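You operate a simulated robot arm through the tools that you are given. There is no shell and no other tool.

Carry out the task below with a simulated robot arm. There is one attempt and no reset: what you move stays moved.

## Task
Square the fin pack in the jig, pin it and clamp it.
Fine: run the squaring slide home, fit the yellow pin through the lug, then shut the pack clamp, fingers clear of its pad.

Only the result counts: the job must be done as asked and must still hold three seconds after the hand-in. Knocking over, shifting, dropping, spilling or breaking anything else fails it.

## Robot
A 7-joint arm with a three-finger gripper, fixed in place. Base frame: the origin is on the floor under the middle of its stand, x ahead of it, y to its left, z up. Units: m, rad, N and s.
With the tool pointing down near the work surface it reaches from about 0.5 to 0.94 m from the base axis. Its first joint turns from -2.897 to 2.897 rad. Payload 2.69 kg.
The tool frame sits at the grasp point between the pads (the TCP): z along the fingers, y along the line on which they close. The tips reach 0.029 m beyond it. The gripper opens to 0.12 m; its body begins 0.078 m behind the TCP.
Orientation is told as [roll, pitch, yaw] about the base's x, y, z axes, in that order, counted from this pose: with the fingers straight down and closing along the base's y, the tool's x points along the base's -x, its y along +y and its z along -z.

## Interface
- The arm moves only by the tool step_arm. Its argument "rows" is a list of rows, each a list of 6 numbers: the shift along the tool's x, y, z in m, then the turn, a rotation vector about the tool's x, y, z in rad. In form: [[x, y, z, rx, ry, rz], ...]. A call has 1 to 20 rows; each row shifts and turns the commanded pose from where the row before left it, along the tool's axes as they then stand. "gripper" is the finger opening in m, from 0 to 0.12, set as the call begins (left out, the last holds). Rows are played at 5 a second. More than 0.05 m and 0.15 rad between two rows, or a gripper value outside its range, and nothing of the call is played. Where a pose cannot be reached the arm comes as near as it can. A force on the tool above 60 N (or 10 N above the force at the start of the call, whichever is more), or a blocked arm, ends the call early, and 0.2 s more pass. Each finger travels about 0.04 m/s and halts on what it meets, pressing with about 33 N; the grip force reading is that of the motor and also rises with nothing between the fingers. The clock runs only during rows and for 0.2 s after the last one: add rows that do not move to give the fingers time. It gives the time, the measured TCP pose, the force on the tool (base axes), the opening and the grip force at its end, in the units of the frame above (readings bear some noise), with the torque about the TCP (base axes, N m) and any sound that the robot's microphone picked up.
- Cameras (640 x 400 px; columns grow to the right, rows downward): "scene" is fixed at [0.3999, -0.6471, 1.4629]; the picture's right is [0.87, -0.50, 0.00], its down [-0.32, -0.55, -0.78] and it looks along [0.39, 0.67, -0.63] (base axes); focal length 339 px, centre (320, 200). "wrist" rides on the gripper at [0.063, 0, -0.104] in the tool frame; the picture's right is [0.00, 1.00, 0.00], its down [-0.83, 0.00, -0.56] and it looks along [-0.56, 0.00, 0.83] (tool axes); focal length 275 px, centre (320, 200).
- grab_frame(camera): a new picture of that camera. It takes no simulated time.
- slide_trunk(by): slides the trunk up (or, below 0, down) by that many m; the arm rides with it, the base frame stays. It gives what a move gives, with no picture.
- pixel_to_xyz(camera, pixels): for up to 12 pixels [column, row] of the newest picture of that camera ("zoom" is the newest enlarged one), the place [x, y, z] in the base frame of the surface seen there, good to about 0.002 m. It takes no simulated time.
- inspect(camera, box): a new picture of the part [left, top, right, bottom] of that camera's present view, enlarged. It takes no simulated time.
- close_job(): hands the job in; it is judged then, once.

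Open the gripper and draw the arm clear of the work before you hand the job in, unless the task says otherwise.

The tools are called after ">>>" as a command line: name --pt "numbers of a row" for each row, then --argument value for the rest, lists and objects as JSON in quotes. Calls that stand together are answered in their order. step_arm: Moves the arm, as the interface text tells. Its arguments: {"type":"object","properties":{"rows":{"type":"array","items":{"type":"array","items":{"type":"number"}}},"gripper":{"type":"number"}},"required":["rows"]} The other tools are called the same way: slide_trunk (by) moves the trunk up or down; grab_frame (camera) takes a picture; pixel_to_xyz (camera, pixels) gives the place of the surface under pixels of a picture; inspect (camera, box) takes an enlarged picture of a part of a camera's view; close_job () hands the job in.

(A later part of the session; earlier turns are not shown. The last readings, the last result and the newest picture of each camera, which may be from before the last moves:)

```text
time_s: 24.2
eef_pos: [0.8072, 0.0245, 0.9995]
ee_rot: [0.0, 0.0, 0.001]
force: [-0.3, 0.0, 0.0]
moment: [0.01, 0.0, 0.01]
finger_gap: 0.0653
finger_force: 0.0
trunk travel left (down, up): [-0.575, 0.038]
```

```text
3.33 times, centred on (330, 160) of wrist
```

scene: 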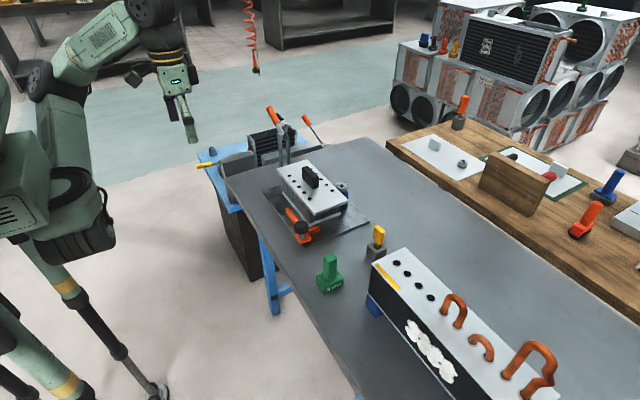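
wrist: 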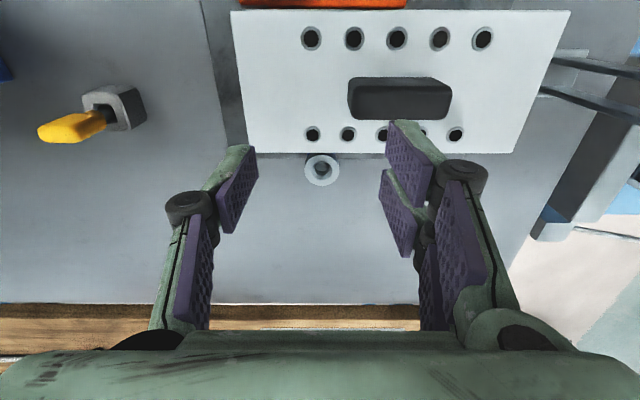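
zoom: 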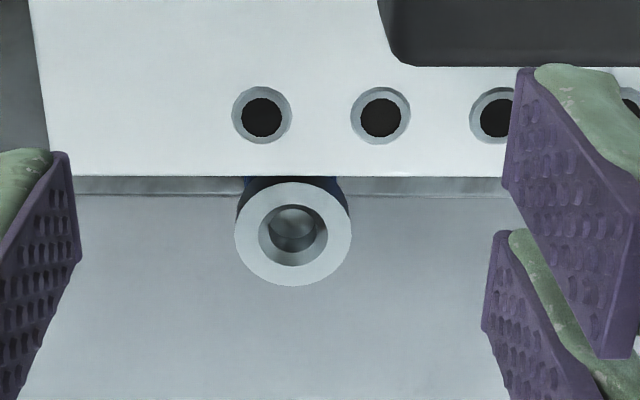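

The blue bush is now fully hidden beneath the lug and the bore is seen through at zoom (293,235): aligned. I'll measure the lug's ring for its centre.

>>> pixel_to_xyz --camera "zoom" --pixels '[[245, 235], [341, 235], [293, 272], [293, 198], [270, 210], [316, 210], [270, 260], [316, 260], [293, 215], [293, 245], [293, 235], [280, 225]]'

>>> pixel_to_xyz --camera "wrist" --pixels '[[70, 127], [105, 117], [100, 95], [135, 95], [142, 120], [118, 128], [90, 100], [45, 130], [322, 3], [118, 108], [85, 118], [240, 148]]'

```text
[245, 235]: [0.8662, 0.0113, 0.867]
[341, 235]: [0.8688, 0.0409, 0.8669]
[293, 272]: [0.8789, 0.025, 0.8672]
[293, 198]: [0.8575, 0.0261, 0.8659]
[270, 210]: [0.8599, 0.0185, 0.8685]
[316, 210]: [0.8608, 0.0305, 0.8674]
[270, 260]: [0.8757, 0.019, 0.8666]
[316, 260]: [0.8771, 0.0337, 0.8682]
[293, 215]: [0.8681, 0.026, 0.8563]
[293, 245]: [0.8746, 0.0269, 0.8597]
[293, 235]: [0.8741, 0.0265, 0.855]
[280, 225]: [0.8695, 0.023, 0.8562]
```

```text
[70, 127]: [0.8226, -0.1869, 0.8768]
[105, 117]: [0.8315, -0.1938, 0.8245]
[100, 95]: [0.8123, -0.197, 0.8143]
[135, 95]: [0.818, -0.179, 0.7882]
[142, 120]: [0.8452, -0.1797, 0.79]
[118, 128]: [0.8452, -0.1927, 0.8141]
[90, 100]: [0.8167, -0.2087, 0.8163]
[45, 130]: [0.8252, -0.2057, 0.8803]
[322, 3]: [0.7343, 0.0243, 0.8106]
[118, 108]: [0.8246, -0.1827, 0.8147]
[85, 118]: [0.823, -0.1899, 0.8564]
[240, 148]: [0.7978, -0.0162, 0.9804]
```

Lug centre is about (0.868, 0.026, 0.867). I'll zoom hard on the bore and on the yellow pin in its holder.

>>> inspect --camera "wrist" --box '[295, 145, 350, 195]'

>>> inspect --camera "wrist" --box '[20, 70, 160, 160]'

>>> inspect --camera "scene" --box '[320, 160, 420, 270]'

```text
8.00 times, centred on (322, 170) of wrist
```

zoom: 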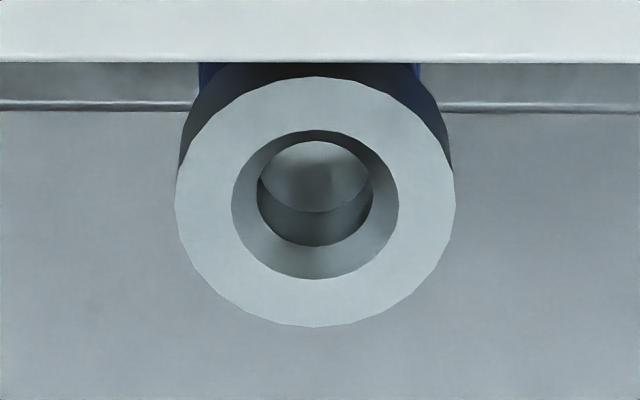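

```text
4.44 times, centred on (90, 115) of wrist
```

zoom: 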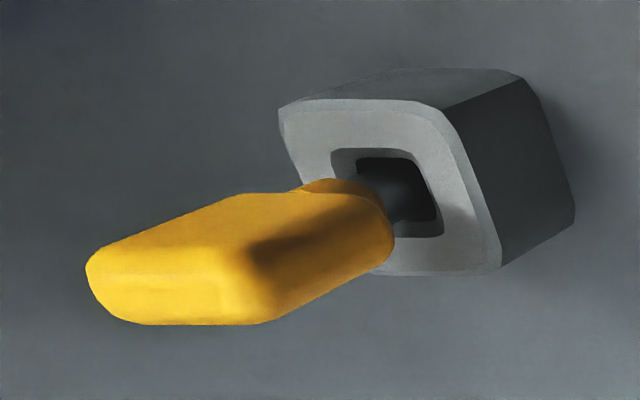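

```text
3.64 times, centred on (370, 215) of scene
```

zoom: 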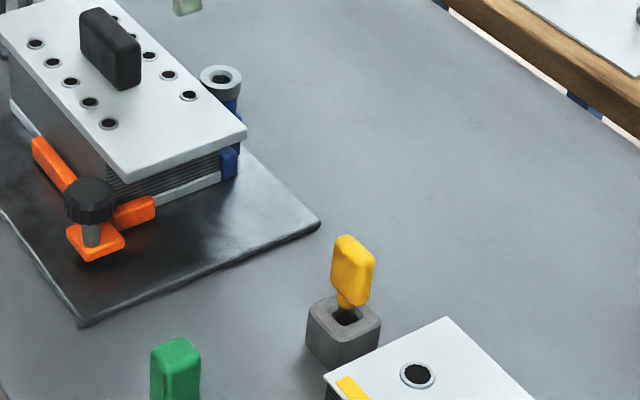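

The lug has a countersunk bore about 0.015 m across, clear through. Next I'll move over to the yellow pin near (0.823,-0.195), staying at z 1.0.

>>> step_arm --pt "0.004 -0.044 0 0 0 0" --pt "0.004 -0.044 0 0 0 0" --pt "0.004 -0.044 0 0 0 0" --pt "0.004 -0.044 0 0 0 0" --pt "0.004 -0.044 0 0 0 0" --pt "0 0 0 0 0 0" --gripper 0.08

>>> grab_frame --camera "wrist"

>>> inspect --camera "wrist" --box '[250, 90, 390, 220]'

```text
time_s: 25.6
eef_pos: [0.7897, -0.1955, 1.0029]
ee_rot: [0.0, 0.0, 0.001]
force: [0.2, 0.3, -0.3]
moment: [0.01, 0.02, -0.02]
finger_gap: 0.0802
finger_force: 0.1
trunk travel left (down, up): [-0.575, 0.038]
```

```text
taken
```

wrist: 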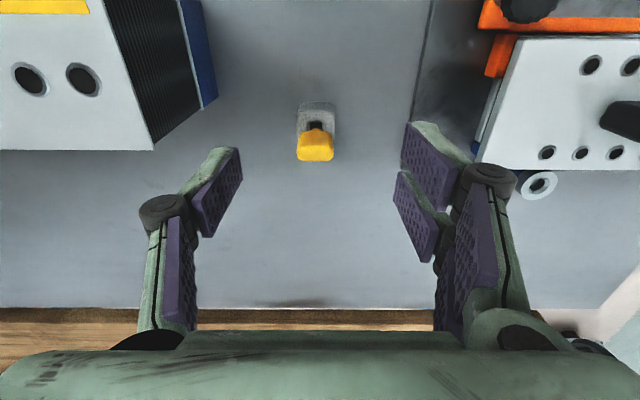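

```text
3.08 times, centred on (320, 155) of wrist
```

zoom: 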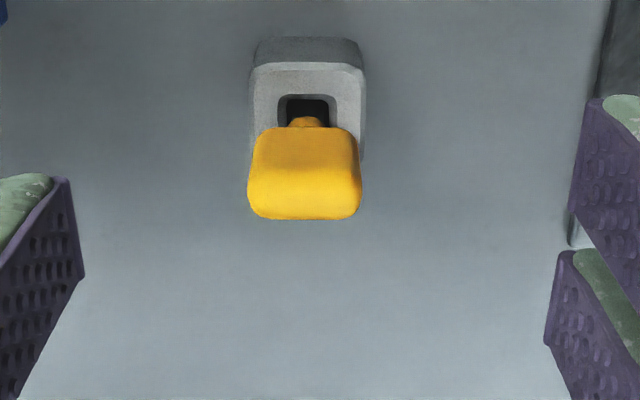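

The pin's yellow tab is at zoom (305,175). I'll measure its edges, top and the holder.

>>> pixel_to_xyz --camera "zoom" --pixels '[[255, 195], [355, 195], [305, 180], [305, 212], [305, 145], [262, 140], [350, 140], [305, 122], [265, 85], [355, 85], [305, 50], [305, 105]]'

>>> pixel_to_xyz --camera "zoom" --pixels '[[305, 165], [305, 172], [305, 190], [305, 200], [305, 133], [252, 180], [358, 180], [305, 217], [258, 120], [360, 120], [305, 75], [305, 90]]'

```text
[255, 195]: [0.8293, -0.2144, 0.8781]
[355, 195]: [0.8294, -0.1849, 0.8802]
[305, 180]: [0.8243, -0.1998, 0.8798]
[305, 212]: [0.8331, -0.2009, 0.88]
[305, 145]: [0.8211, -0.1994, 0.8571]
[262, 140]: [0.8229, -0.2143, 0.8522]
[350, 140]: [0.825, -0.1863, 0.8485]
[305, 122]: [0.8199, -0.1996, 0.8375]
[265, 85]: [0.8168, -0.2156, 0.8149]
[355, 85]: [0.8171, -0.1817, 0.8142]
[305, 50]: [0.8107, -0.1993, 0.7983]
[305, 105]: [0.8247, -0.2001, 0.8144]
```

```text
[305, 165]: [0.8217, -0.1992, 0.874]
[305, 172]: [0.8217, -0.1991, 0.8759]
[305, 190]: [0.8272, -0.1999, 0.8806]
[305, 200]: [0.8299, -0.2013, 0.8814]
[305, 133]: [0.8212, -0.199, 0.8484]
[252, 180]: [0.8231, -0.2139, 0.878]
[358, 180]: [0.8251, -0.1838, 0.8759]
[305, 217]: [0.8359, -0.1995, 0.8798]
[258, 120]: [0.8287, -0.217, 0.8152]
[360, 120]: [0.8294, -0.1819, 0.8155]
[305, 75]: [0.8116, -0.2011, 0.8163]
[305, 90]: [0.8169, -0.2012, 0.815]
```

The tab is 0.015 thick in x and 0.033 wide in y, centre (0.829,-0.1995), z 0.845–0.881, so I should grip across x with the hand turned 90°. First I'll check clearances to the white box on the left of the picture.

>>> pixel_to_xyz --camera "wrist" --pixels '[[148, 145], [110, 20], [213, 98], [185, 15], [30, 78], [500, 165], [540, 185], [625, 115], [600, 60], [520, 10], [155, 140], [60, 30]]'

```text
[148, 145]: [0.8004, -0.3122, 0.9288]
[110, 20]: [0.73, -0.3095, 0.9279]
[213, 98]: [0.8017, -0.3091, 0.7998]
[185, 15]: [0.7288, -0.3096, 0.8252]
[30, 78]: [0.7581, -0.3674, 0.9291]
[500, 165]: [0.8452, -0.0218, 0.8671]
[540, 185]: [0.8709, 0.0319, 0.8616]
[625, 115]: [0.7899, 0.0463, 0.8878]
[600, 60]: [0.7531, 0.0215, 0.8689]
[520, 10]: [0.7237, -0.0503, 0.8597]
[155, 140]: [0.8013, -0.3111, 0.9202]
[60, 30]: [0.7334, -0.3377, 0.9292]
```

The box stays 0.11 m away at y ≤ -0.31. I'll turn the hand to yaw -90° here (two-finger side on the far side), opening to 0.08.

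>>> step_arm --pt "0 0 0 0 0 0.1428" --pt "0 0 0 0 0 0.1428" --pt "0 0 0 0 0 0.1428" --pt "0 0 0 0 0 0.1428" --pt "0 0 0 0 0 0.1428" --pt "0 0 0 0 0 0.1428" --pt "0 0 0 0 0 0.1428" --pt "0 0 0 0 0 0.1428" --pt "0 0 0 0 0 0.1428" --pt "0 0 0 0 0 0.1428" --pt "0 0 0 0 0 0.1428" --pt "0 0 0 0 0 0"

>>> grab_frame --camera "wrist"

>>> grab_frame --camera "scene"

```text
time_s: 28.2
eef_pos: [0.5813, -0.4013, 0.9428]
ee_rot: [0.009, -0.003, -1.542]
force: [0.2, 0.9, 0.2]
moment: [-0.01, -0.01, -0.02]
finger_gap: 0.0802
finger_force: 0.1
out of reach, approached as far as the arm can: row 6, 7, 8, 9, 10, 11
trunk travel left (down, up): [-0.575, 0.038]
```

```text
taken
```

wrist: 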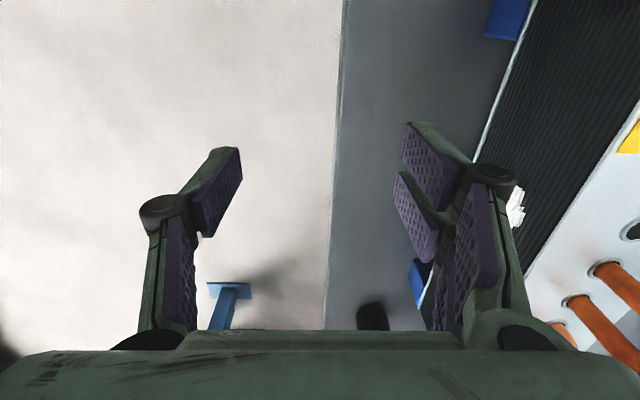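

```text
taken
```

scene: 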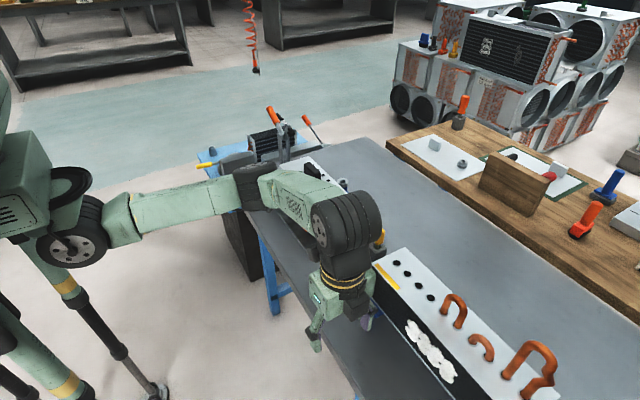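

The -90° turn was beyond the arm's reach and the hand swung to (0.581,-0.401,0.943). Before anything else I'll check that nothing was touched there.

>>> inspect --camera "scene" --box '[270, 210, 470, 370]'

>>> pixel_to_xyz --camera "wrist" --pixels '[[480, 160], [530, 20], [500, 10], [415, 275], [372, 315], [600, 270], [560, 330], [515, 205], [400, 100], [425, 290], [590, 100], [640, 130]]'

```text
2.50 times, centred on (370, 290) of scene
```

zoom: 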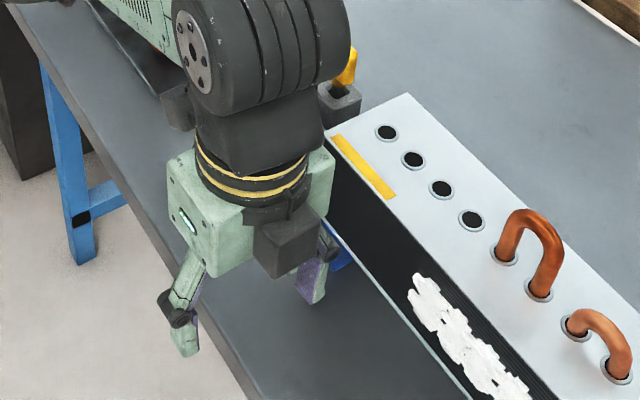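

```text
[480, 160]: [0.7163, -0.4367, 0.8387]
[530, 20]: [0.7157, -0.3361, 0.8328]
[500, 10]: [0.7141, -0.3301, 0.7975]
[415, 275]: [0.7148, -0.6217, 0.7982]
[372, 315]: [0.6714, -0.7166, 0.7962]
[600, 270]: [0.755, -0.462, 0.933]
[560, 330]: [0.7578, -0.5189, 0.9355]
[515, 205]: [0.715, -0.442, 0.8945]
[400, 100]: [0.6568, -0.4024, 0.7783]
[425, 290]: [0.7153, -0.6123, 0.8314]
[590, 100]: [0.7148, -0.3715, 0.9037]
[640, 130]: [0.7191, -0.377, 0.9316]
```

The hand hangs free in front of the box (box face at x 0.714) with no force. I'll raise the trunk 0.036 m for clearance first, then undo the turn.

>>> slide_trunk --by 0.036

>>> grab_frame --camera "scene"

```text
time_s: 29.0
eef_pos: [0.5809, -0.4024, 0.9784]
ee_rot: [0.007, -0.005, -1.542]
force: [0.9, -0.4, -0.1]
moment: [0.04, -0.01, 0.0]
finger_gap: 0.0799
finger_force: 0.1
trunk travel left (down, up): [-0.611, 0.002]
```

```text
taken
```

scene: 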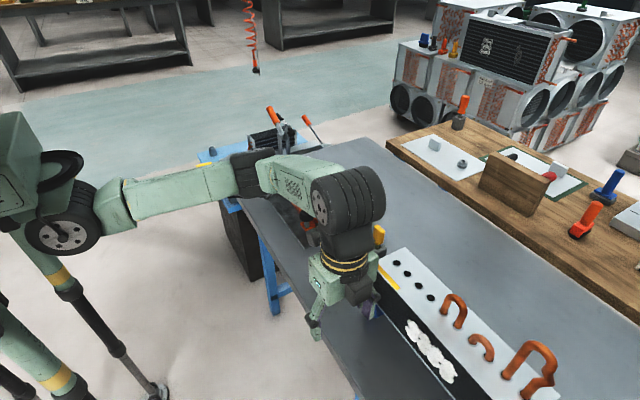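

The hand rose to 0.978. I'll undo the turn a few rows at a time, adding a little height in each row.

>>> step_arm --pt "0 0 -0.005 0 0 -0.1428" --pt "0 0 -0.005 0 0 -0.1428"

```text
time_s: 29.6
eef_pos: [0.5813, -0.4012, 0.9897]
ee_rot: [0.004, -0.005, -1.253]
force: [-0.4, -0.1, -0.1]
moment: [0.0, 0.03, -0.03]
finger_gap: 0.0803
finger_force: 0.0
trunk travel left (down, up): [-0.611, 0.002]
```

The command now continues from where the arm really is, so no jump. I'll finish turning back to yaw 0 in place while rising to about z 1.03.

>>> step_arm --pt "0 0 -0.005 0 0 -0.1392" --pt "0 0 -0.005 0 0 -0.1392" --pt "0 0 -0.005 0 0 -0.1392" --pt "0 0 -0.005 0 0 -0.1392" --pt "0 0 -0.005 0 0 -0.1392" --pt "0 0 -0.005 0 0 -0.1392" --pt "0 0 -0.005 0 0 -0.1392" --pt "0 0 -0.005 0 0 -0.1392" --pt "0 0 0 0 0 -0.1392" --pt "0 0 0 0 0 0"

>>> grab_frame --camera "scene"

>>> grab_frame --camera "wrist"

```text
time_s: 31.8
eef_pos: [0.5809, -0.4004, 1.0291]
ee_rot: [-0.003, -0.008, 0.0]
force: [-0.2, 0.4, 0.0]
moment: [0.0, 0.01, 0.0]
finger_gap: 0.08
finger_force: 0.1
trunk travel left (down, up): [-0.611, 0.002]
```

```text
taken
```

scene: 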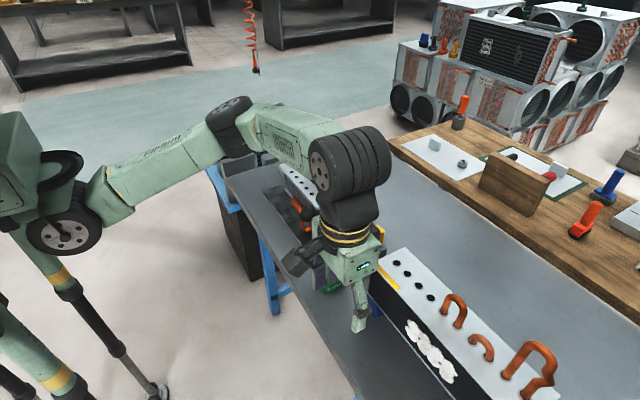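

```text
taken
```

wrist: 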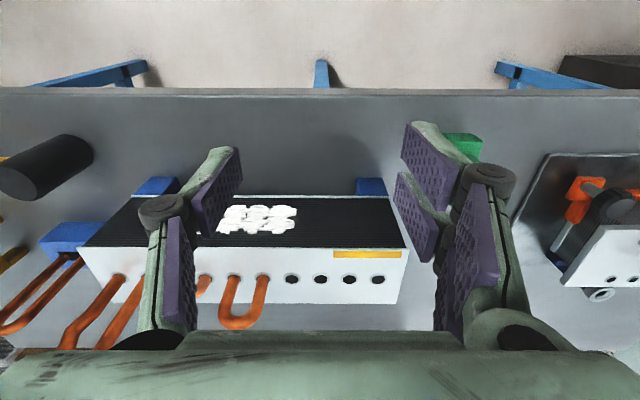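

The hand is back at yaw 0 with the green block visible at wrist (462,148). I'll go +y 0.2 m and forward 0.15 m at this height, toward the pin.

>>> step_arm --pt "0 0.04 0 0 0 0" --pt "0 0.04 0 0 0 0" --pt "0 0.04 0 0 0 0" --pt "0 0.04 0 0 0 0" --pt "0 0.04 0 0 0 0" --pt "-0.04 0 0 0 0 0" --pt "-0.04 0 0 0 0 0" --pt "-0.04 0 0 0 0 0" --pt "-0.03 0 0 0 0 0" --pt "0 0 0 0 0 0"

>>> grab_frame --camera "wrist"

>>> inspect --camera "scene" --box '[220, 140, 420, 300]'

```text
time_s: 34.0
eef_pos: [0.7329, -0.2012, 1.0296]
ee_rot: [-0.004, -0.007, -0.004]
force: [-0.7, 0.0, 0.5]
moment: [-0.01, 0.04, -0.01]
finger_gap: 0.0801
finger_force: 0.0
trunk travel left (down, up): [-0.611, 0.002]
```

```text
taken
```

wrist: 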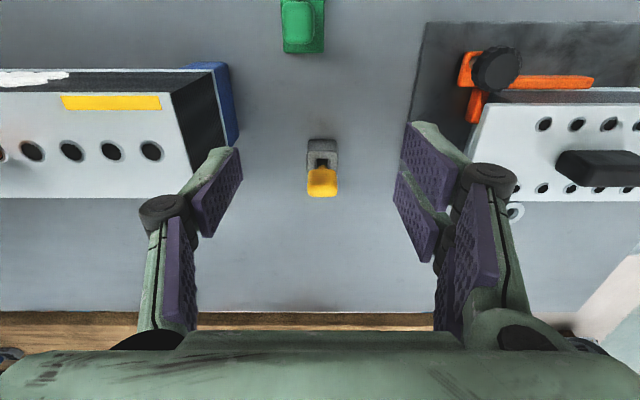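

```text
2.50 times, centred on (320, 220) of scene
```

zoom: 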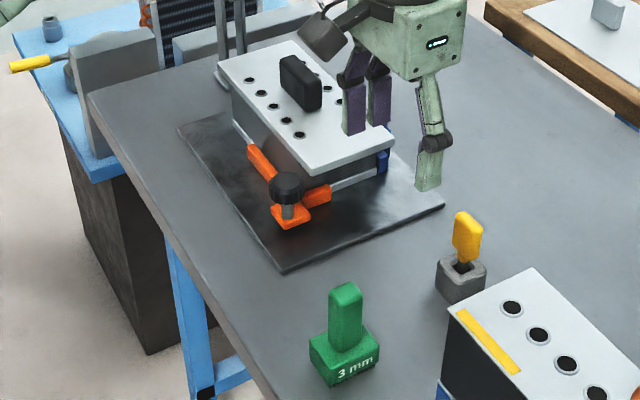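

Everything is in place, including the green block and the pin. I'll turn the other way, toward yaw +90°, in two halves, checking reach.

>>> step_arm --pt "0 0 0 0 0 -0.131" --pt "0 0 0 0 0 -0.131" --pt "0 0 0 0 0 -0.131" --pt "0 0 0 0 0 -0.131" --pt "0 0 0 0 0 -0.131" --pt "0 0 0 0 0 -0.131" --pt "0 0 0 0 0 0"

>>> step_arm --pt "0 0 0 0 0 -0.131" --pt "0 0 0 0 0 -0.131"

```text
time_s: 35.6
eef_pos: [0.7312, -0.2033, 1.0281]
ee_rot: [-0.005, -0.001, 0.785]
force: [-0.2, 0.3, -0.9]
moment: [0.0, 0.0, -0.02]
finger_gap: 0.0802
finger_force: 0.0
trunk travel left (down, up): [-0.611, 0.002]
```

```text
time_s: 36.2
eef_pos: [0.7314, -0.2019, 1.0293]
ee_rot: [-0.008, 0.0, 1.048]
force: [-0.7, 0.3, -0.3]
moment: [-0.03, 0.01, -0.02]
finger_gap: 0.0803
finger_force: 0.0
trunk travel left (down, up): [-0.611, 0.002]
```

No reach trouble at yaw 1.05. I'll complete the turn to 1.571.

>>> step_arm --pt "0 0 0 0 0 -0.131" --pt "0 0 0 0 0 -0.131" --pt "0 0 0 0 0 -0.131" --pt "0 0 0 0 0 -0.13" --pt "0 0 0 0 0 0"

>>> grab_frame --camera "wrist"

```text
time_s: 37.4
eef_pos: [0.7317, -0.202, 1.0288]
ee_rot: [-0.008, 0.002, 1.569]
force: [0.7, -0.1, 1.2]
moment: [-0.01, 0.04, -0.01]
finger_gap: 0.0803
finger_force: 0.1
trunk travel left (down, up): [-0.611, 0.002]
```

```text
taken
```

wrist: 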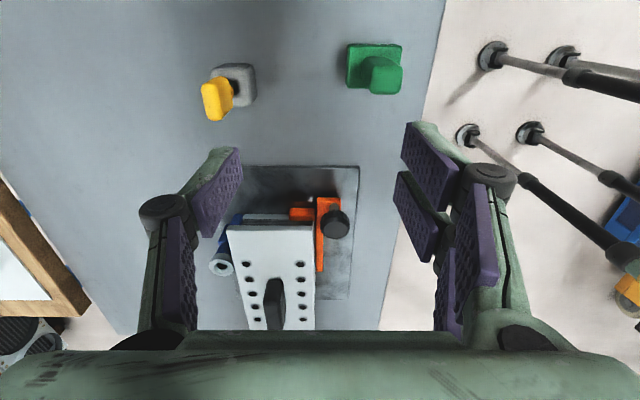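

Yaw reads 1.569 with the pin at wrist (220,95). I'll move 0.097 m toward +x (tool -y) to stand over the tab, lower to 0.96, and look.

>>> step_arm --pt "-0.0006 -0.025 0 0 -0.008 0" --pt "-0.0006 -0.025 0 0 0 0" --pt "-0.0006 -0.025 0 0 0 0" --pt "-0.0007 -0.0223 0 0 0 0" --pt "0 0 0.035 0 0 0" --pt "0 0 0.035 0 0 0" --pt "0 0 0 0 0 0"

>>> grab_frame --camera "wrist"

>>> inspect --camera "wrist" --box '[230, 60, 410, 220]'

```text
time_s: 39.0
eef_pos: [0.8282, -0.2022, 0.9612]
ee_rot: [-0.007, -0.004, 1.568]
force: [0.4, -0.4, 0.2]
moment: [-0.02, 0.05, 0.0]
finger_gap: 0.0801
finger_force: 0.2
trunk travel left (down, up): [-0.611, 0.002]
```

```text
taken
```

wrist: 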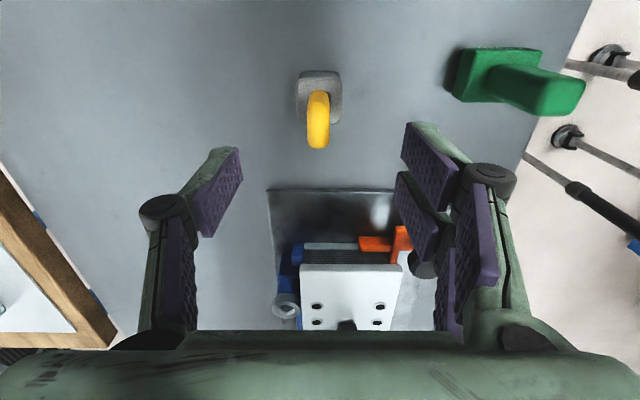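

```text
2.50 times, centred on (320, 140) of wrist
```

zoom: 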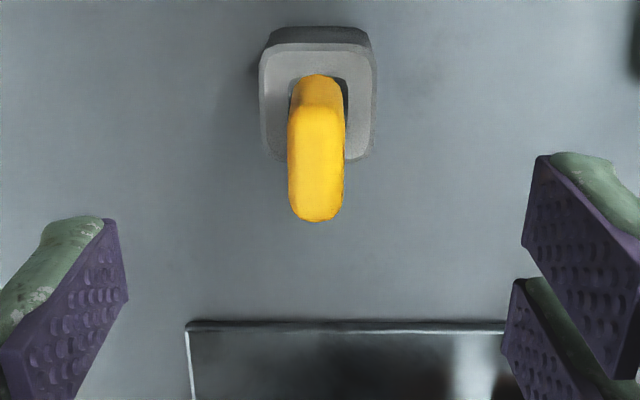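

The tab lies on the centre column (wrist (318,118)). I'll measure its ends and sides from this view.

>>> pixel_to_xyz --camera "zoom" --pixels '[[315, 215], [315, 160], [315, 125], [315, 95], [290, 170], [342, 170], [315, 180], [315, 200], [315, 110], [268, 100], [370, 100], [315, 60]]'

```text
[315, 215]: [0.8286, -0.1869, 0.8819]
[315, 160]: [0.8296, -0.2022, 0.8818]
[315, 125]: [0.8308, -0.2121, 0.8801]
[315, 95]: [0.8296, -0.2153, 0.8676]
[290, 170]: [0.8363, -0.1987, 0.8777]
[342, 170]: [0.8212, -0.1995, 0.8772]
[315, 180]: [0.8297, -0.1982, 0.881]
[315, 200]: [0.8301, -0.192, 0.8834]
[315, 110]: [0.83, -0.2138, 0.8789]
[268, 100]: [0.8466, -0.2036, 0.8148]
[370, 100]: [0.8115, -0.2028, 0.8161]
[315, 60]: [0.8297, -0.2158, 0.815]
```

Tab centre is (0.829,-0.200), top z 0.882. I'll trim the position and descend so the TCP is at 0.880 (tips 0.851, above the holder).

>>> step_arm --pt "-0.002 -0.0006 0.02 0 0 0" --pt "0 0 0.025 0 0 0" --pt "0 0 0.02 0 0 0" --pt "0 0 0.016 0 0 0" --pt "0 0 0 0 0 0"

>>> grab_frame --camera "wrist"

>>> inspect --camera "scene" --box '[320, 180, 440, 280]'

```text
time_s: 40.2
eef_pos: [0.831, -0.1972, 0.8787]
ee_rot: [-0.007, -0.005, 1.569]
force: [-0.2, 0.4, -0.3]
moment: [-0.02, -0.04, -0.01]
finger_gap: 0.08
finger_force: 0.1
trunk travel left (down, up): [-0.611, 0.002]
```

```text
taken
```

wrist: 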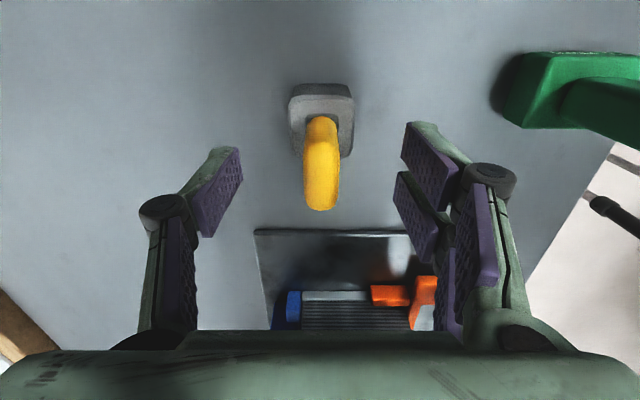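

```text
4.00 times, centred on (380, 230) of scene
```

zoom: 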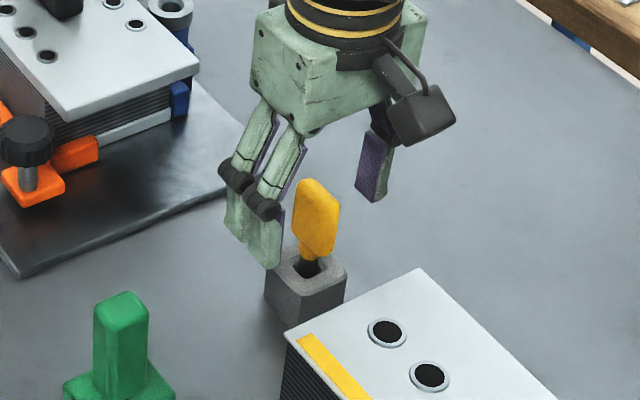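

The tab is centred between the pads at column 321. I'll close on it.

>>> step_arm --pt "0 0 0 0 0 0" --pt "0 0 0 0 0 0" --pt "0 0 0 0 0 0" --pt "0 0 0 0 0 0" --pt "0 0 0 0 0 0" --pt "0 0 0 0 0 0" --pt "0 0 0 0 0 0" --gripper 0.003

>>> grab_frame --camera "wrist"

>>> inspect --camera "scene" --box '[320, 180, 440, 280]'

```text
time_s: 41.8
eef_pos: [0.8316, -0.1974, 0.878]
ee_rot: [-0.007, -0.005, 1.568]
force: [0.7, -0.6, 0.2]
moment: [-0.02, 0.07, -0.02]
finger_gap: 0.0154
finger_force: 33.5
trunk travel left (down, up): [-0.611, 0.002]
```

```text
taken
```

wrist: 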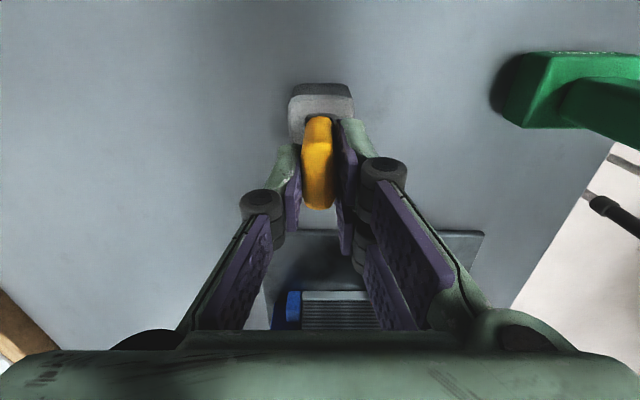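

```text
4.00 times, centred on (380, 230) of scene
```

zoom: 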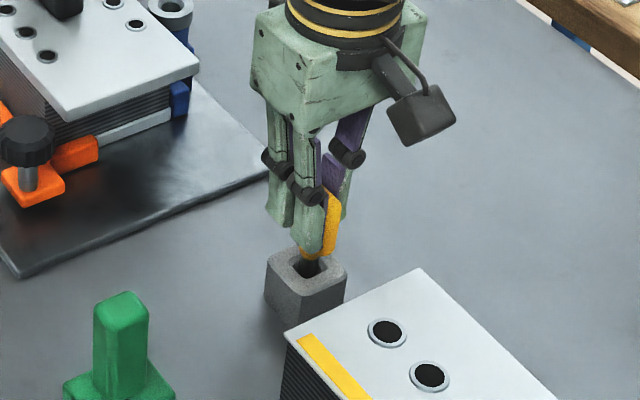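

The tab is gripped (gap 0.0154, 33.5 N). I'll lift straight up 0.12 m.

>>> step_arm --pt "0 0 -0.01 0 0 0" --pt "0 0 -0.015 0 0 0" --pt "0 0 -0.02 0 0 0" --pt "0 0 -0.02 0 0 0" --pt "0 0 -0.02 0 0 0" --pt "0 0 -0.02 0 0 0" --pt "0 0 -0.015 0 0 0" --pt "0 0 0 0 0 0"

>>> grab_frame --camera "wrist"

>>> inspect --camera "scene" --box '[300, 130, 440, 270]'

```text
time_s: 43.6
eef_pos: [0.8303, -0.1982, 0.9981]
ee_rot: [-0.007, -0.005, 1.569]
force: [-0.1, 0.2, -0.4]
moment: [-0.01, 0.02, 0.01]
finger_gap: 0.0152
finger_force: 32.9
trunk travel left (down, up): [-0.611, 0.002]
```

```text
taken
```

wrist: 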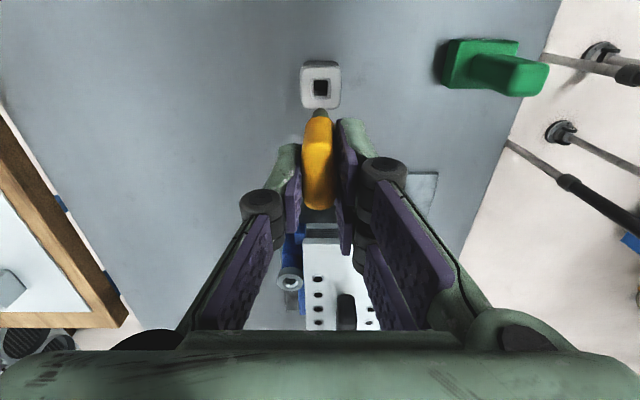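

```text
2.86 times, centred on (370, 200) of scene
```

zoom: 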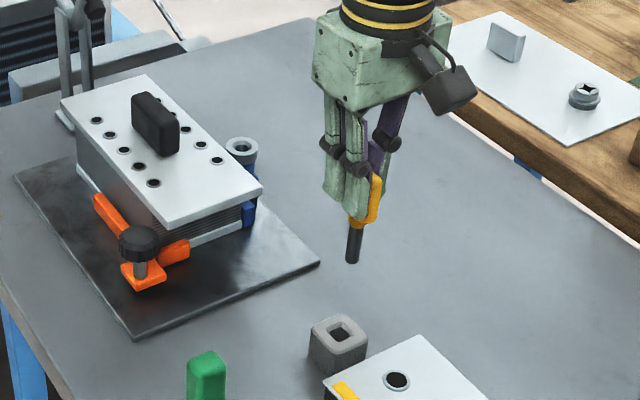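

The pin is out; its dark shank shows in the zoom from (357,222) to (352,262). I'll measure the shank and the tab from this zoom.

>>> pixel_to_xyz --camera "zoom" --pixels '[[352, 259], [353, 250], [355, 238], [356, 228], [357, 220], [347, 245], [360, 245], [372, 195], [352, 263], [240, 150], [228, 152], [252, 152]]'

>>> inspect --camera "scene" --box '[355, 180, 400, 230]'

```text
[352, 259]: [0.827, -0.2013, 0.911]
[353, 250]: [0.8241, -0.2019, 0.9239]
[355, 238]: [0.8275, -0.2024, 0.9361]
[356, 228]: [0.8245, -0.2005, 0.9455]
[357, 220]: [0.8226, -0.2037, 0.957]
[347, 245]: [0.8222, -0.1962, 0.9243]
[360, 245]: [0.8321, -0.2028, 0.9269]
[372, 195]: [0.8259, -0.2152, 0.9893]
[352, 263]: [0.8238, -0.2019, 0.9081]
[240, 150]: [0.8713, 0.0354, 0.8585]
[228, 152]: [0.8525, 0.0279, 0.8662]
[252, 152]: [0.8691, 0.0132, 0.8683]
```

```text
8.00 times, centred on (378, 205) of scene
```

zoom: 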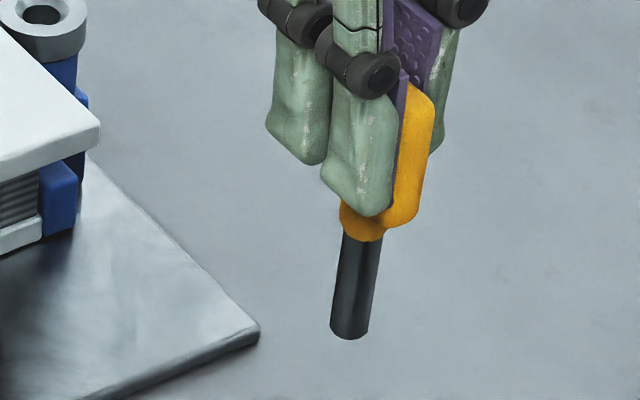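

Tip is at about TCP - 0.091, shank about 0.04 long and 0.012 thick. I'll measure its edges at two heights for the axis offset and tilt.

>>> pixel_to_xyz --camera "zoom" --pixels '[[344, 250], [379, 250], [361, 250], [335, 320], [367, 320], [351, 320], [343, 255], [377, 255], [336, 310], [369, 310], [362, 240], [350, 332]]'

```text
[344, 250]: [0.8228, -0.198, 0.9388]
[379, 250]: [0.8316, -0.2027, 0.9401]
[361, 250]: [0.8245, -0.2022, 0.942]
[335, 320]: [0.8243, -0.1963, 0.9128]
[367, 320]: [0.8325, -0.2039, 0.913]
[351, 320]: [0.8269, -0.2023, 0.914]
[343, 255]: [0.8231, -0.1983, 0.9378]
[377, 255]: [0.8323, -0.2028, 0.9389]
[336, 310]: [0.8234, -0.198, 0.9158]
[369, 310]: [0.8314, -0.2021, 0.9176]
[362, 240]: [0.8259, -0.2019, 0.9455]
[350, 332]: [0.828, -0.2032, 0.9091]
```

The shank axis is about (0.828,-0.199), some 2 mm off the TCP and upright. I'll carry the pin over to the lug (TCP target (0.870,0.0277)) at the present height, its tip at about 0.907, clear of the plate.

>>> step_arm --pt "-0.03 -0.006 0 0 0 0" --pt "-0.04 -0.007 0 0 0 0" --pt "-0.04 -0.007 0 0 0 0" --pt "-0.04 -0.007 0 0 0 0" --pt "-0.04 -0.007 0 0 0 0" --pt "-0.0359 -0.006 0 0 0 0" --pt "0 0 0 0 0 0"

>>> grab_frame --camera "wrist"

>>> inspect --camera "wrist" --box '[270, 60, 370, 220]'

>>> inspect --camera "scene" --box '[300, 130, 390, 210]'

```text
time_s: 45.2
eef_pos: [0.8689, 0.028, 0.9992]
ee_rot: [-0.006, -0.005, 1.57]
force: [0.1, -0.2, -0.3]
moment: [-0.03, -0.02, 0.0]
finger_gap: 0.015
finger_force: 33.0
trunk travel left (down, up): [-0.611, 0.002]
```

```text
taken
```

wrist: 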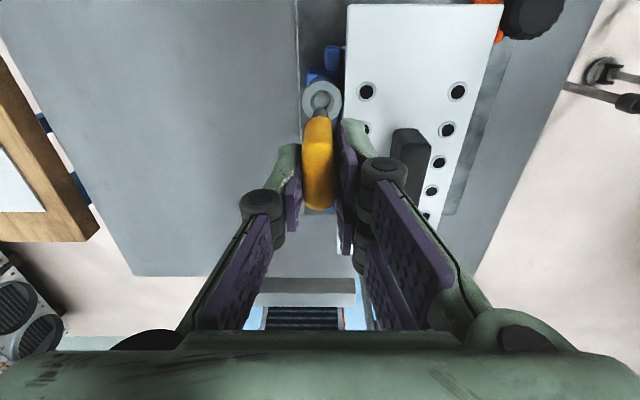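

```text
2.50 times, centred on (320, 140) of wrist
```

zoom: 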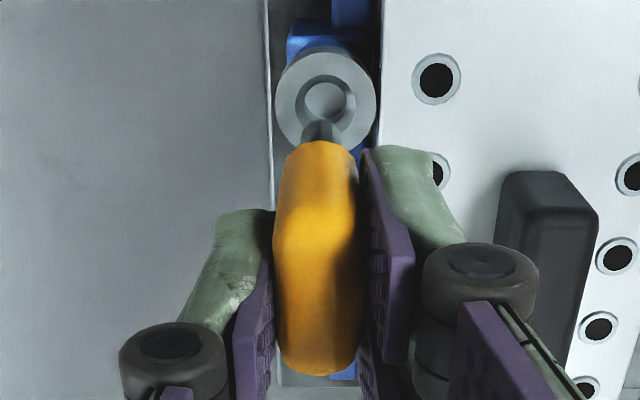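

```text
5.00 times, centred on (345, 170) of scene
```

zoom: 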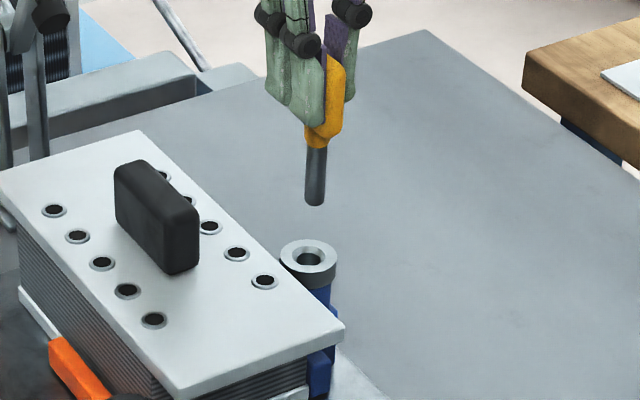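

In the scene zoom the tip is at (315,202) and the lug at (308,258). I'll measure shank edges and lug rim in the same picture to get the relative offset.

>>> pixel_to_xyz --camera "zoom" --pixels '[[306, 190], [325, 190], [315, 190], [306, 165], [327, 165], [316, 165], [282, 256], [334, 256], [308, 242], [308, 274], [308, 258], [315, 200]]'

>>> inspect --camera "scene" --box '[330, 150, 360, 190]'

```text
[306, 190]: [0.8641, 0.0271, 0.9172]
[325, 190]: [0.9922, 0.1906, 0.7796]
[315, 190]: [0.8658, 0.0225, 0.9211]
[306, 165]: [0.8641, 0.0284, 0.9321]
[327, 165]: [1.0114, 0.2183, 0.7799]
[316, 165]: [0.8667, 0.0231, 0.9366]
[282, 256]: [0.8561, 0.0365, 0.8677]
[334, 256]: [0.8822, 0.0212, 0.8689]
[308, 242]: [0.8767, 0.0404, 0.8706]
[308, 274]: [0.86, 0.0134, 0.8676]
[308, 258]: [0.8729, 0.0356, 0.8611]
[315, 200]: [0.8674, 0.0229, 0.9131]
```

```text
10.00 times, centred on (345, 170) of scene
```

zoom: 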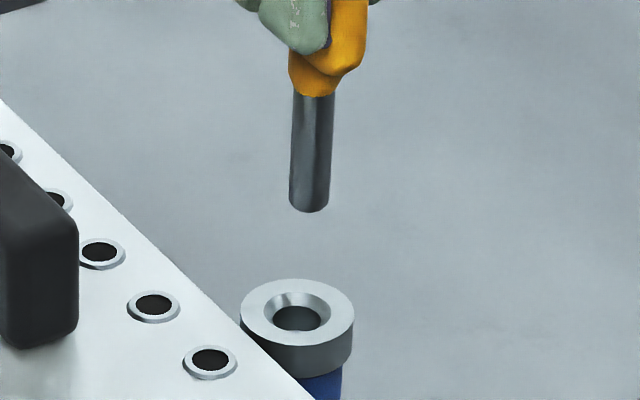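

Relative to the shank axis the lug lies about 1.7 mm toward -x and 1 mm toward +y; the countersink gives ±4.8 mm capture. I'll trim and descend 0.030 m so the tip is just above the lug.

>>> step_arm --pt "-0.001 0.0017 0 0 0 0" --pt "0 0 0.01 0 0 0" --pt "0 0 0.01 0 0 0" --pt "0 0 0.01 0 0 0" --pt "0 0 0 0 0 0"

>>> inspect --camera "scene" --box '[330, 155, 360, 195]'

>>> inspect --camera "wrist" --box '[270, 60, 370, 160]'

```text
time_s: 46.4
eef_pos: [0.8668, 0.0273, 0.9701]
ee_rot: [-0.006, -0.006, 1.57]
force: [0.7, 0.2, -1.0]
moment: [0.04, 0.01, -0.01]
finger_gap: 0.0151
finger_force: 33.1
trunk travel left (down, up): [-0.611, 0.002]
```

```text
10.00 times, centred on (345, 175) of scene
```

zoom: 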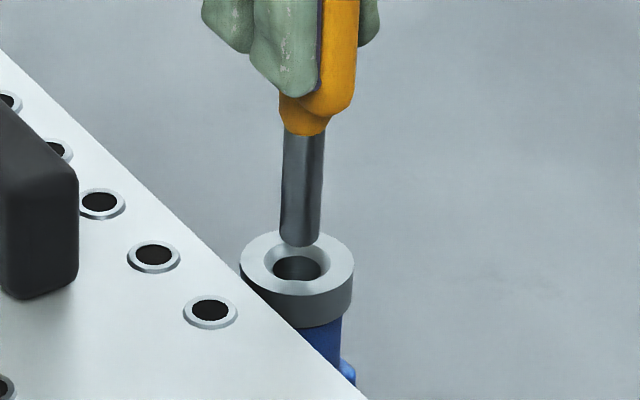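

```text
4.00 times, centred on (320, 110) of wrist
```

zoom: 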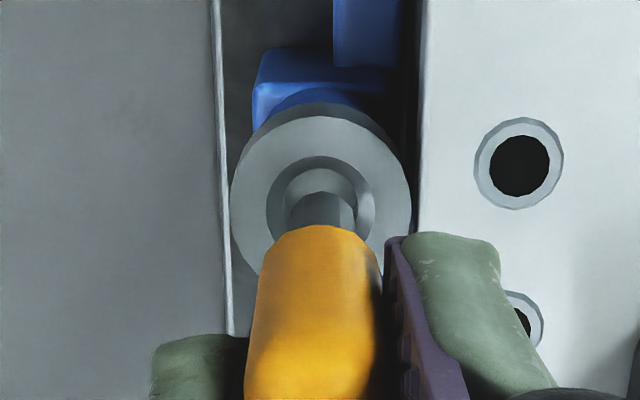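

Alignment looks good in both views (shank over the bore at scene zoom (299,240), wrist zoom (320,200)). I'll descend gently 0.020 m in small steps to enter the countersink, watching force.

>>> step_arm --pt "0 0 0.005 0 0 0" --pt "0 0 0.005 0 0 0" --pt "0 0 0.004 0 0 0" --pt "0 0 0.003 0 0 0" --pt "0 0 0.003 0 0 0" --pt "0 0 0 0 0 0"

>>> inspect --camera "scene" --box '[330, 155, 360, 195]'

>>> inspect --camera "wrist" --box '[270, 60, 370, 160]'

```text
time_s: 47.8
eef_pos: [0.8684, 0.0294, 0.9504]
ee_rot: [-0.007, -0.005, 1.569]
force: [-1.0, -0.5, -0.5]
moment: [-0.03, 0.02, 0.0]
finger_gap: 0.0151
finger_force: 32.7
trunk travel left (down, up): [-0.611, 0.002]
```

```text
10.00 times, centred on (345, 175) of scene
```

zoom: 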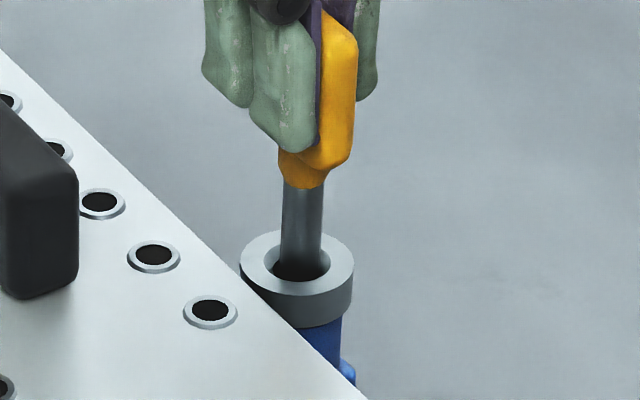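

```text
4.00 times, centred on (320, 110) of wrist
```

zoom: 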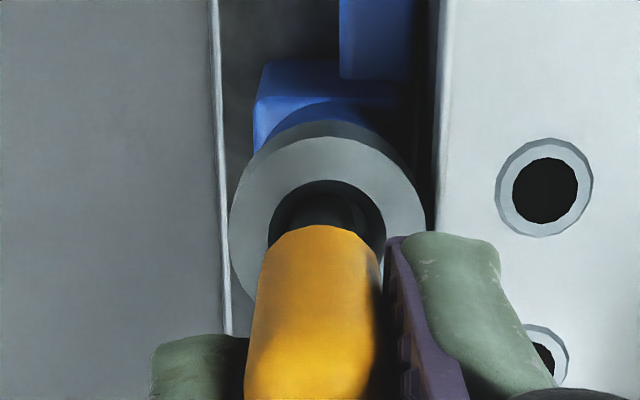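

The tip is inside the countersink with no contact force. I'll continue down 0.015 m in 3 mm steps.

>>> step_arm --pt "0 0 0.003 0 0 0" --pt "0 0 0.003 0 0 0" --pt "0 0 0.003 0 0 0" --pt "0 0 0.003 0 0 0" --pt "0 0 0.003 0 0 0" --pt "0 0 0 0 0 0"

>>> inspect --camera "scene" --box '[330, 155, 360, 195]'

>>> inspect --camera "wrist" --box '[270, 60, 370, 160]'

```text
time_s: 49.2
eef_pos: [0.869, 0.0295, 0.9352]
ee_rot: [-0.009, -0.005, 1.568]
force: [-4.9, 0.8, 0.4]
moment: [0.0, 0.32, 0.0]
finger_gap: 0.0152
finger_force: 33.1
trunk travel left (down, up): [-0.611, 0.002]
```

```text
10.00 times, centred on (345, 175) of scene
```

zoom: 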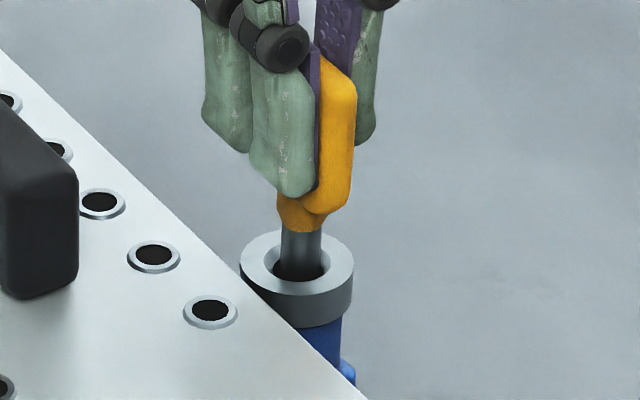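

```text
4.00 times, centred on (320, 110) of wrist
```

zoom: 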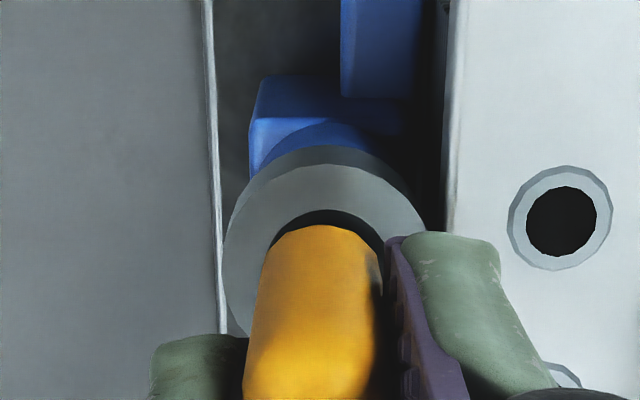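

The pin is well in (tip about 0.844); a 5 N side force says it rubs the +x wall. I'll shift 1 mm toward -x (tool +y) and continue down 0.012 m.

>>> step_arm --pt "0 0.001 0 0 0 0" --pt "0 0 0.003 0 0 0" --pt "0 0 0.003 0 0 0" --pt "0 0 0.003 0 0 0" --pt "0 0 0.003 0 0 0" --pt "0 0 0 0 0 0"

>>> inspect --camera "scene" --box '[330, 155, 360, 195]'

```text
time_s: 50.6
eef_pos: [0.8682, 0.0298, 0.924]
ee_rot: [-0.008, -0.006, 1.57]
force: [-0.1, -1.8, 4.3]
moment: [-0.11, -0.05, 0.0]
finger_gap: 0.0154
finger_force: 33.2
trunk travel left (down, up): [-0.611, 0.002]
```

```text
10.00 times, centred on (345, 175) of scene
```

zoom: 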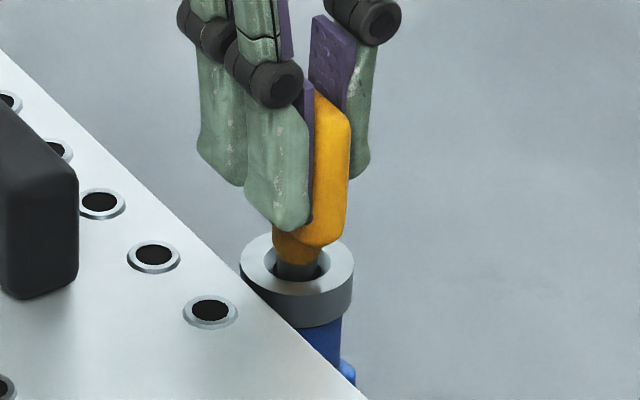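

Collar is about 7 mm above the lug, only 4 N upward. I'll continue down in 2–3 mm steps until it seats.

>>> step_arm --pt "0 0 0.003 0 0 0" --pt "0 0 0.002 0 0 0" --pt "0 0 0.002 0 0 0" --pt "0 0 0 0 0 0"

>>> inspect --camera "scene" --box '[330, 155, 360, 195]'

```text
time_s: 51.6
eef_pos: [0.8664, 0.0301, 0.9184]
ee_rot: [-0.011, -0.005, 1.57]
force: [0.5, 0.1, 22.2]
moment: [-0.05, -0.02, -0.03]
finger_gap: 0.0151
finger_force: 33.2
trunk travel left (down, up): [-0.611, 0.002]
```

```text
10.00 times, centred on (345, 175) of scene
```

zoom: 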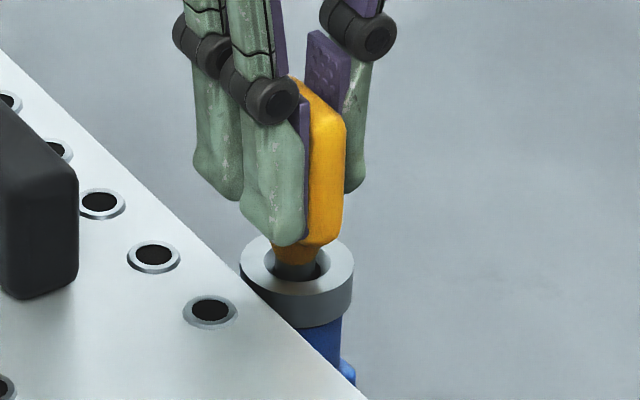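

Upward force rose to 22 N while the collar hardly moved, so the tip met something or the pin jammed. I'll look closely from both cameras before pressing more.

>>> inspect --camera "wrist" --box '[270, 60, 370, 220]'

>>> inspect --camera "scene" --box '[325, 150, 365, 205]'

>>> pixel_to_xyz --camera "zoom" --pixels '[[320, 200], [310, 180], [300, 245], [300, 252], [300, 258], [330, 165], [330, 200], [315, 245], [285, 245], [300, 235], [330, 300], [310, 300]]'

```text
2.50 times, centred on (320, 140) of wrist
```

zoom: 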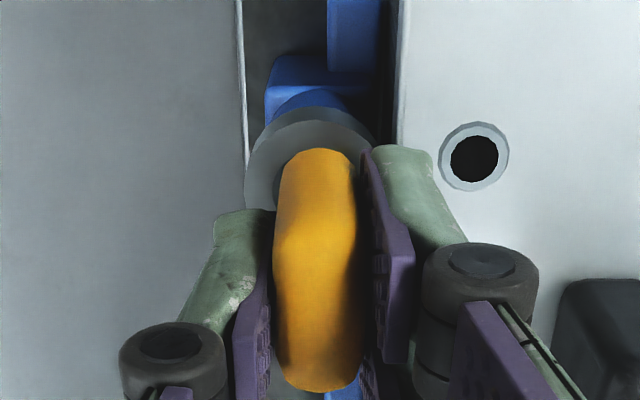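

```text
7.27 times, centred on (345, 178) of scene
```

zoom: 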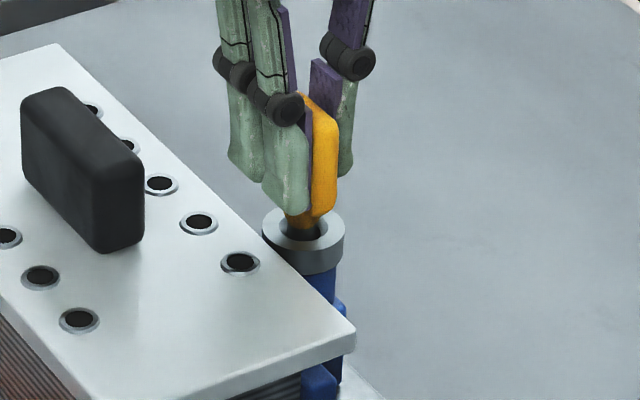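

```text
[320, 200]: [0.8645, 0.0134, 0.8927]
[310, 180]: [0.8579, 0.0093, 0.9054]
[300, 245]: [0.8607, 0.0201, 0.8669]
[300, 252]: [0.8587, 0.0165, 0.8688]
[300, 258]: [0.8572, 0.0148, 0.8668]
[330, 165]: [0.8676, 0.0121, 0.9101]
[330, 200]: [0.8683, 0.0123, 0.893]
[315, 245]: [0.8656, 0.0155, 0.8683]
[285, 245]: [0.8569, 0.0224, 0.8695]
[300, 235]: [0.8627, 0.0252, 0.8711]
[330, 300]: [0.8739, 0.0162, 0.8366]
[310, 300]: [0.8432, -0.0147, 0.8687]
```

The tab slid up in the pads: the pin is stopped with its collar about 7 mm above the lug. I'll ease the load, centre it (0.7 mm toward +x), and push again lightly to see whether it was only rubbing.

>>> step_arm --pt "0 0 -0.003 0 0 0" --pt "0 -0.0008 0 0 0 0" --pt "0 0 0 0 0 0"

>>> step_arm --pt "0 0 0.002 0 0 0" --pt "0 0 0.002 0 0 0" --pt "0 0 0 0 0 0"

>>> inspect --camera "scene" --box '[330, 155, 360, 195]'

```text
time_s: 52.4
eef_pos: [0.8682, 0.0304, 0.9193]
ee_rot: [-0.004, -0.004, 1.569]
force: [-3.9, -0.8, 7.3]
moment: [-0.1, 0.29, -0.01]
finger_gap: 0.0154
finger_force: 32.4
trunk travel left (down, up): [-0.611, 0.002]
```

```text
time_s: 53.2
eef_pos: [0.8686, 0.0295, 0.9186]
ee_rot: [-0.012, -0.001, 1.569]
force: [-0.5, 0.2, 21.9]
moment: [-0.12, 0.16, 0.05]
finger_gap: 0.0153
finger_force: 33.3
trunk travel left (down, up): [-0.611, 0.002]
```

```text
10.00 times, centred on (345, 175) of scene
```

zoom: 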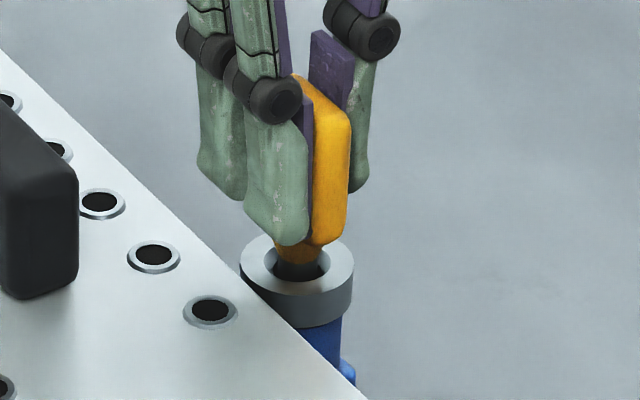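

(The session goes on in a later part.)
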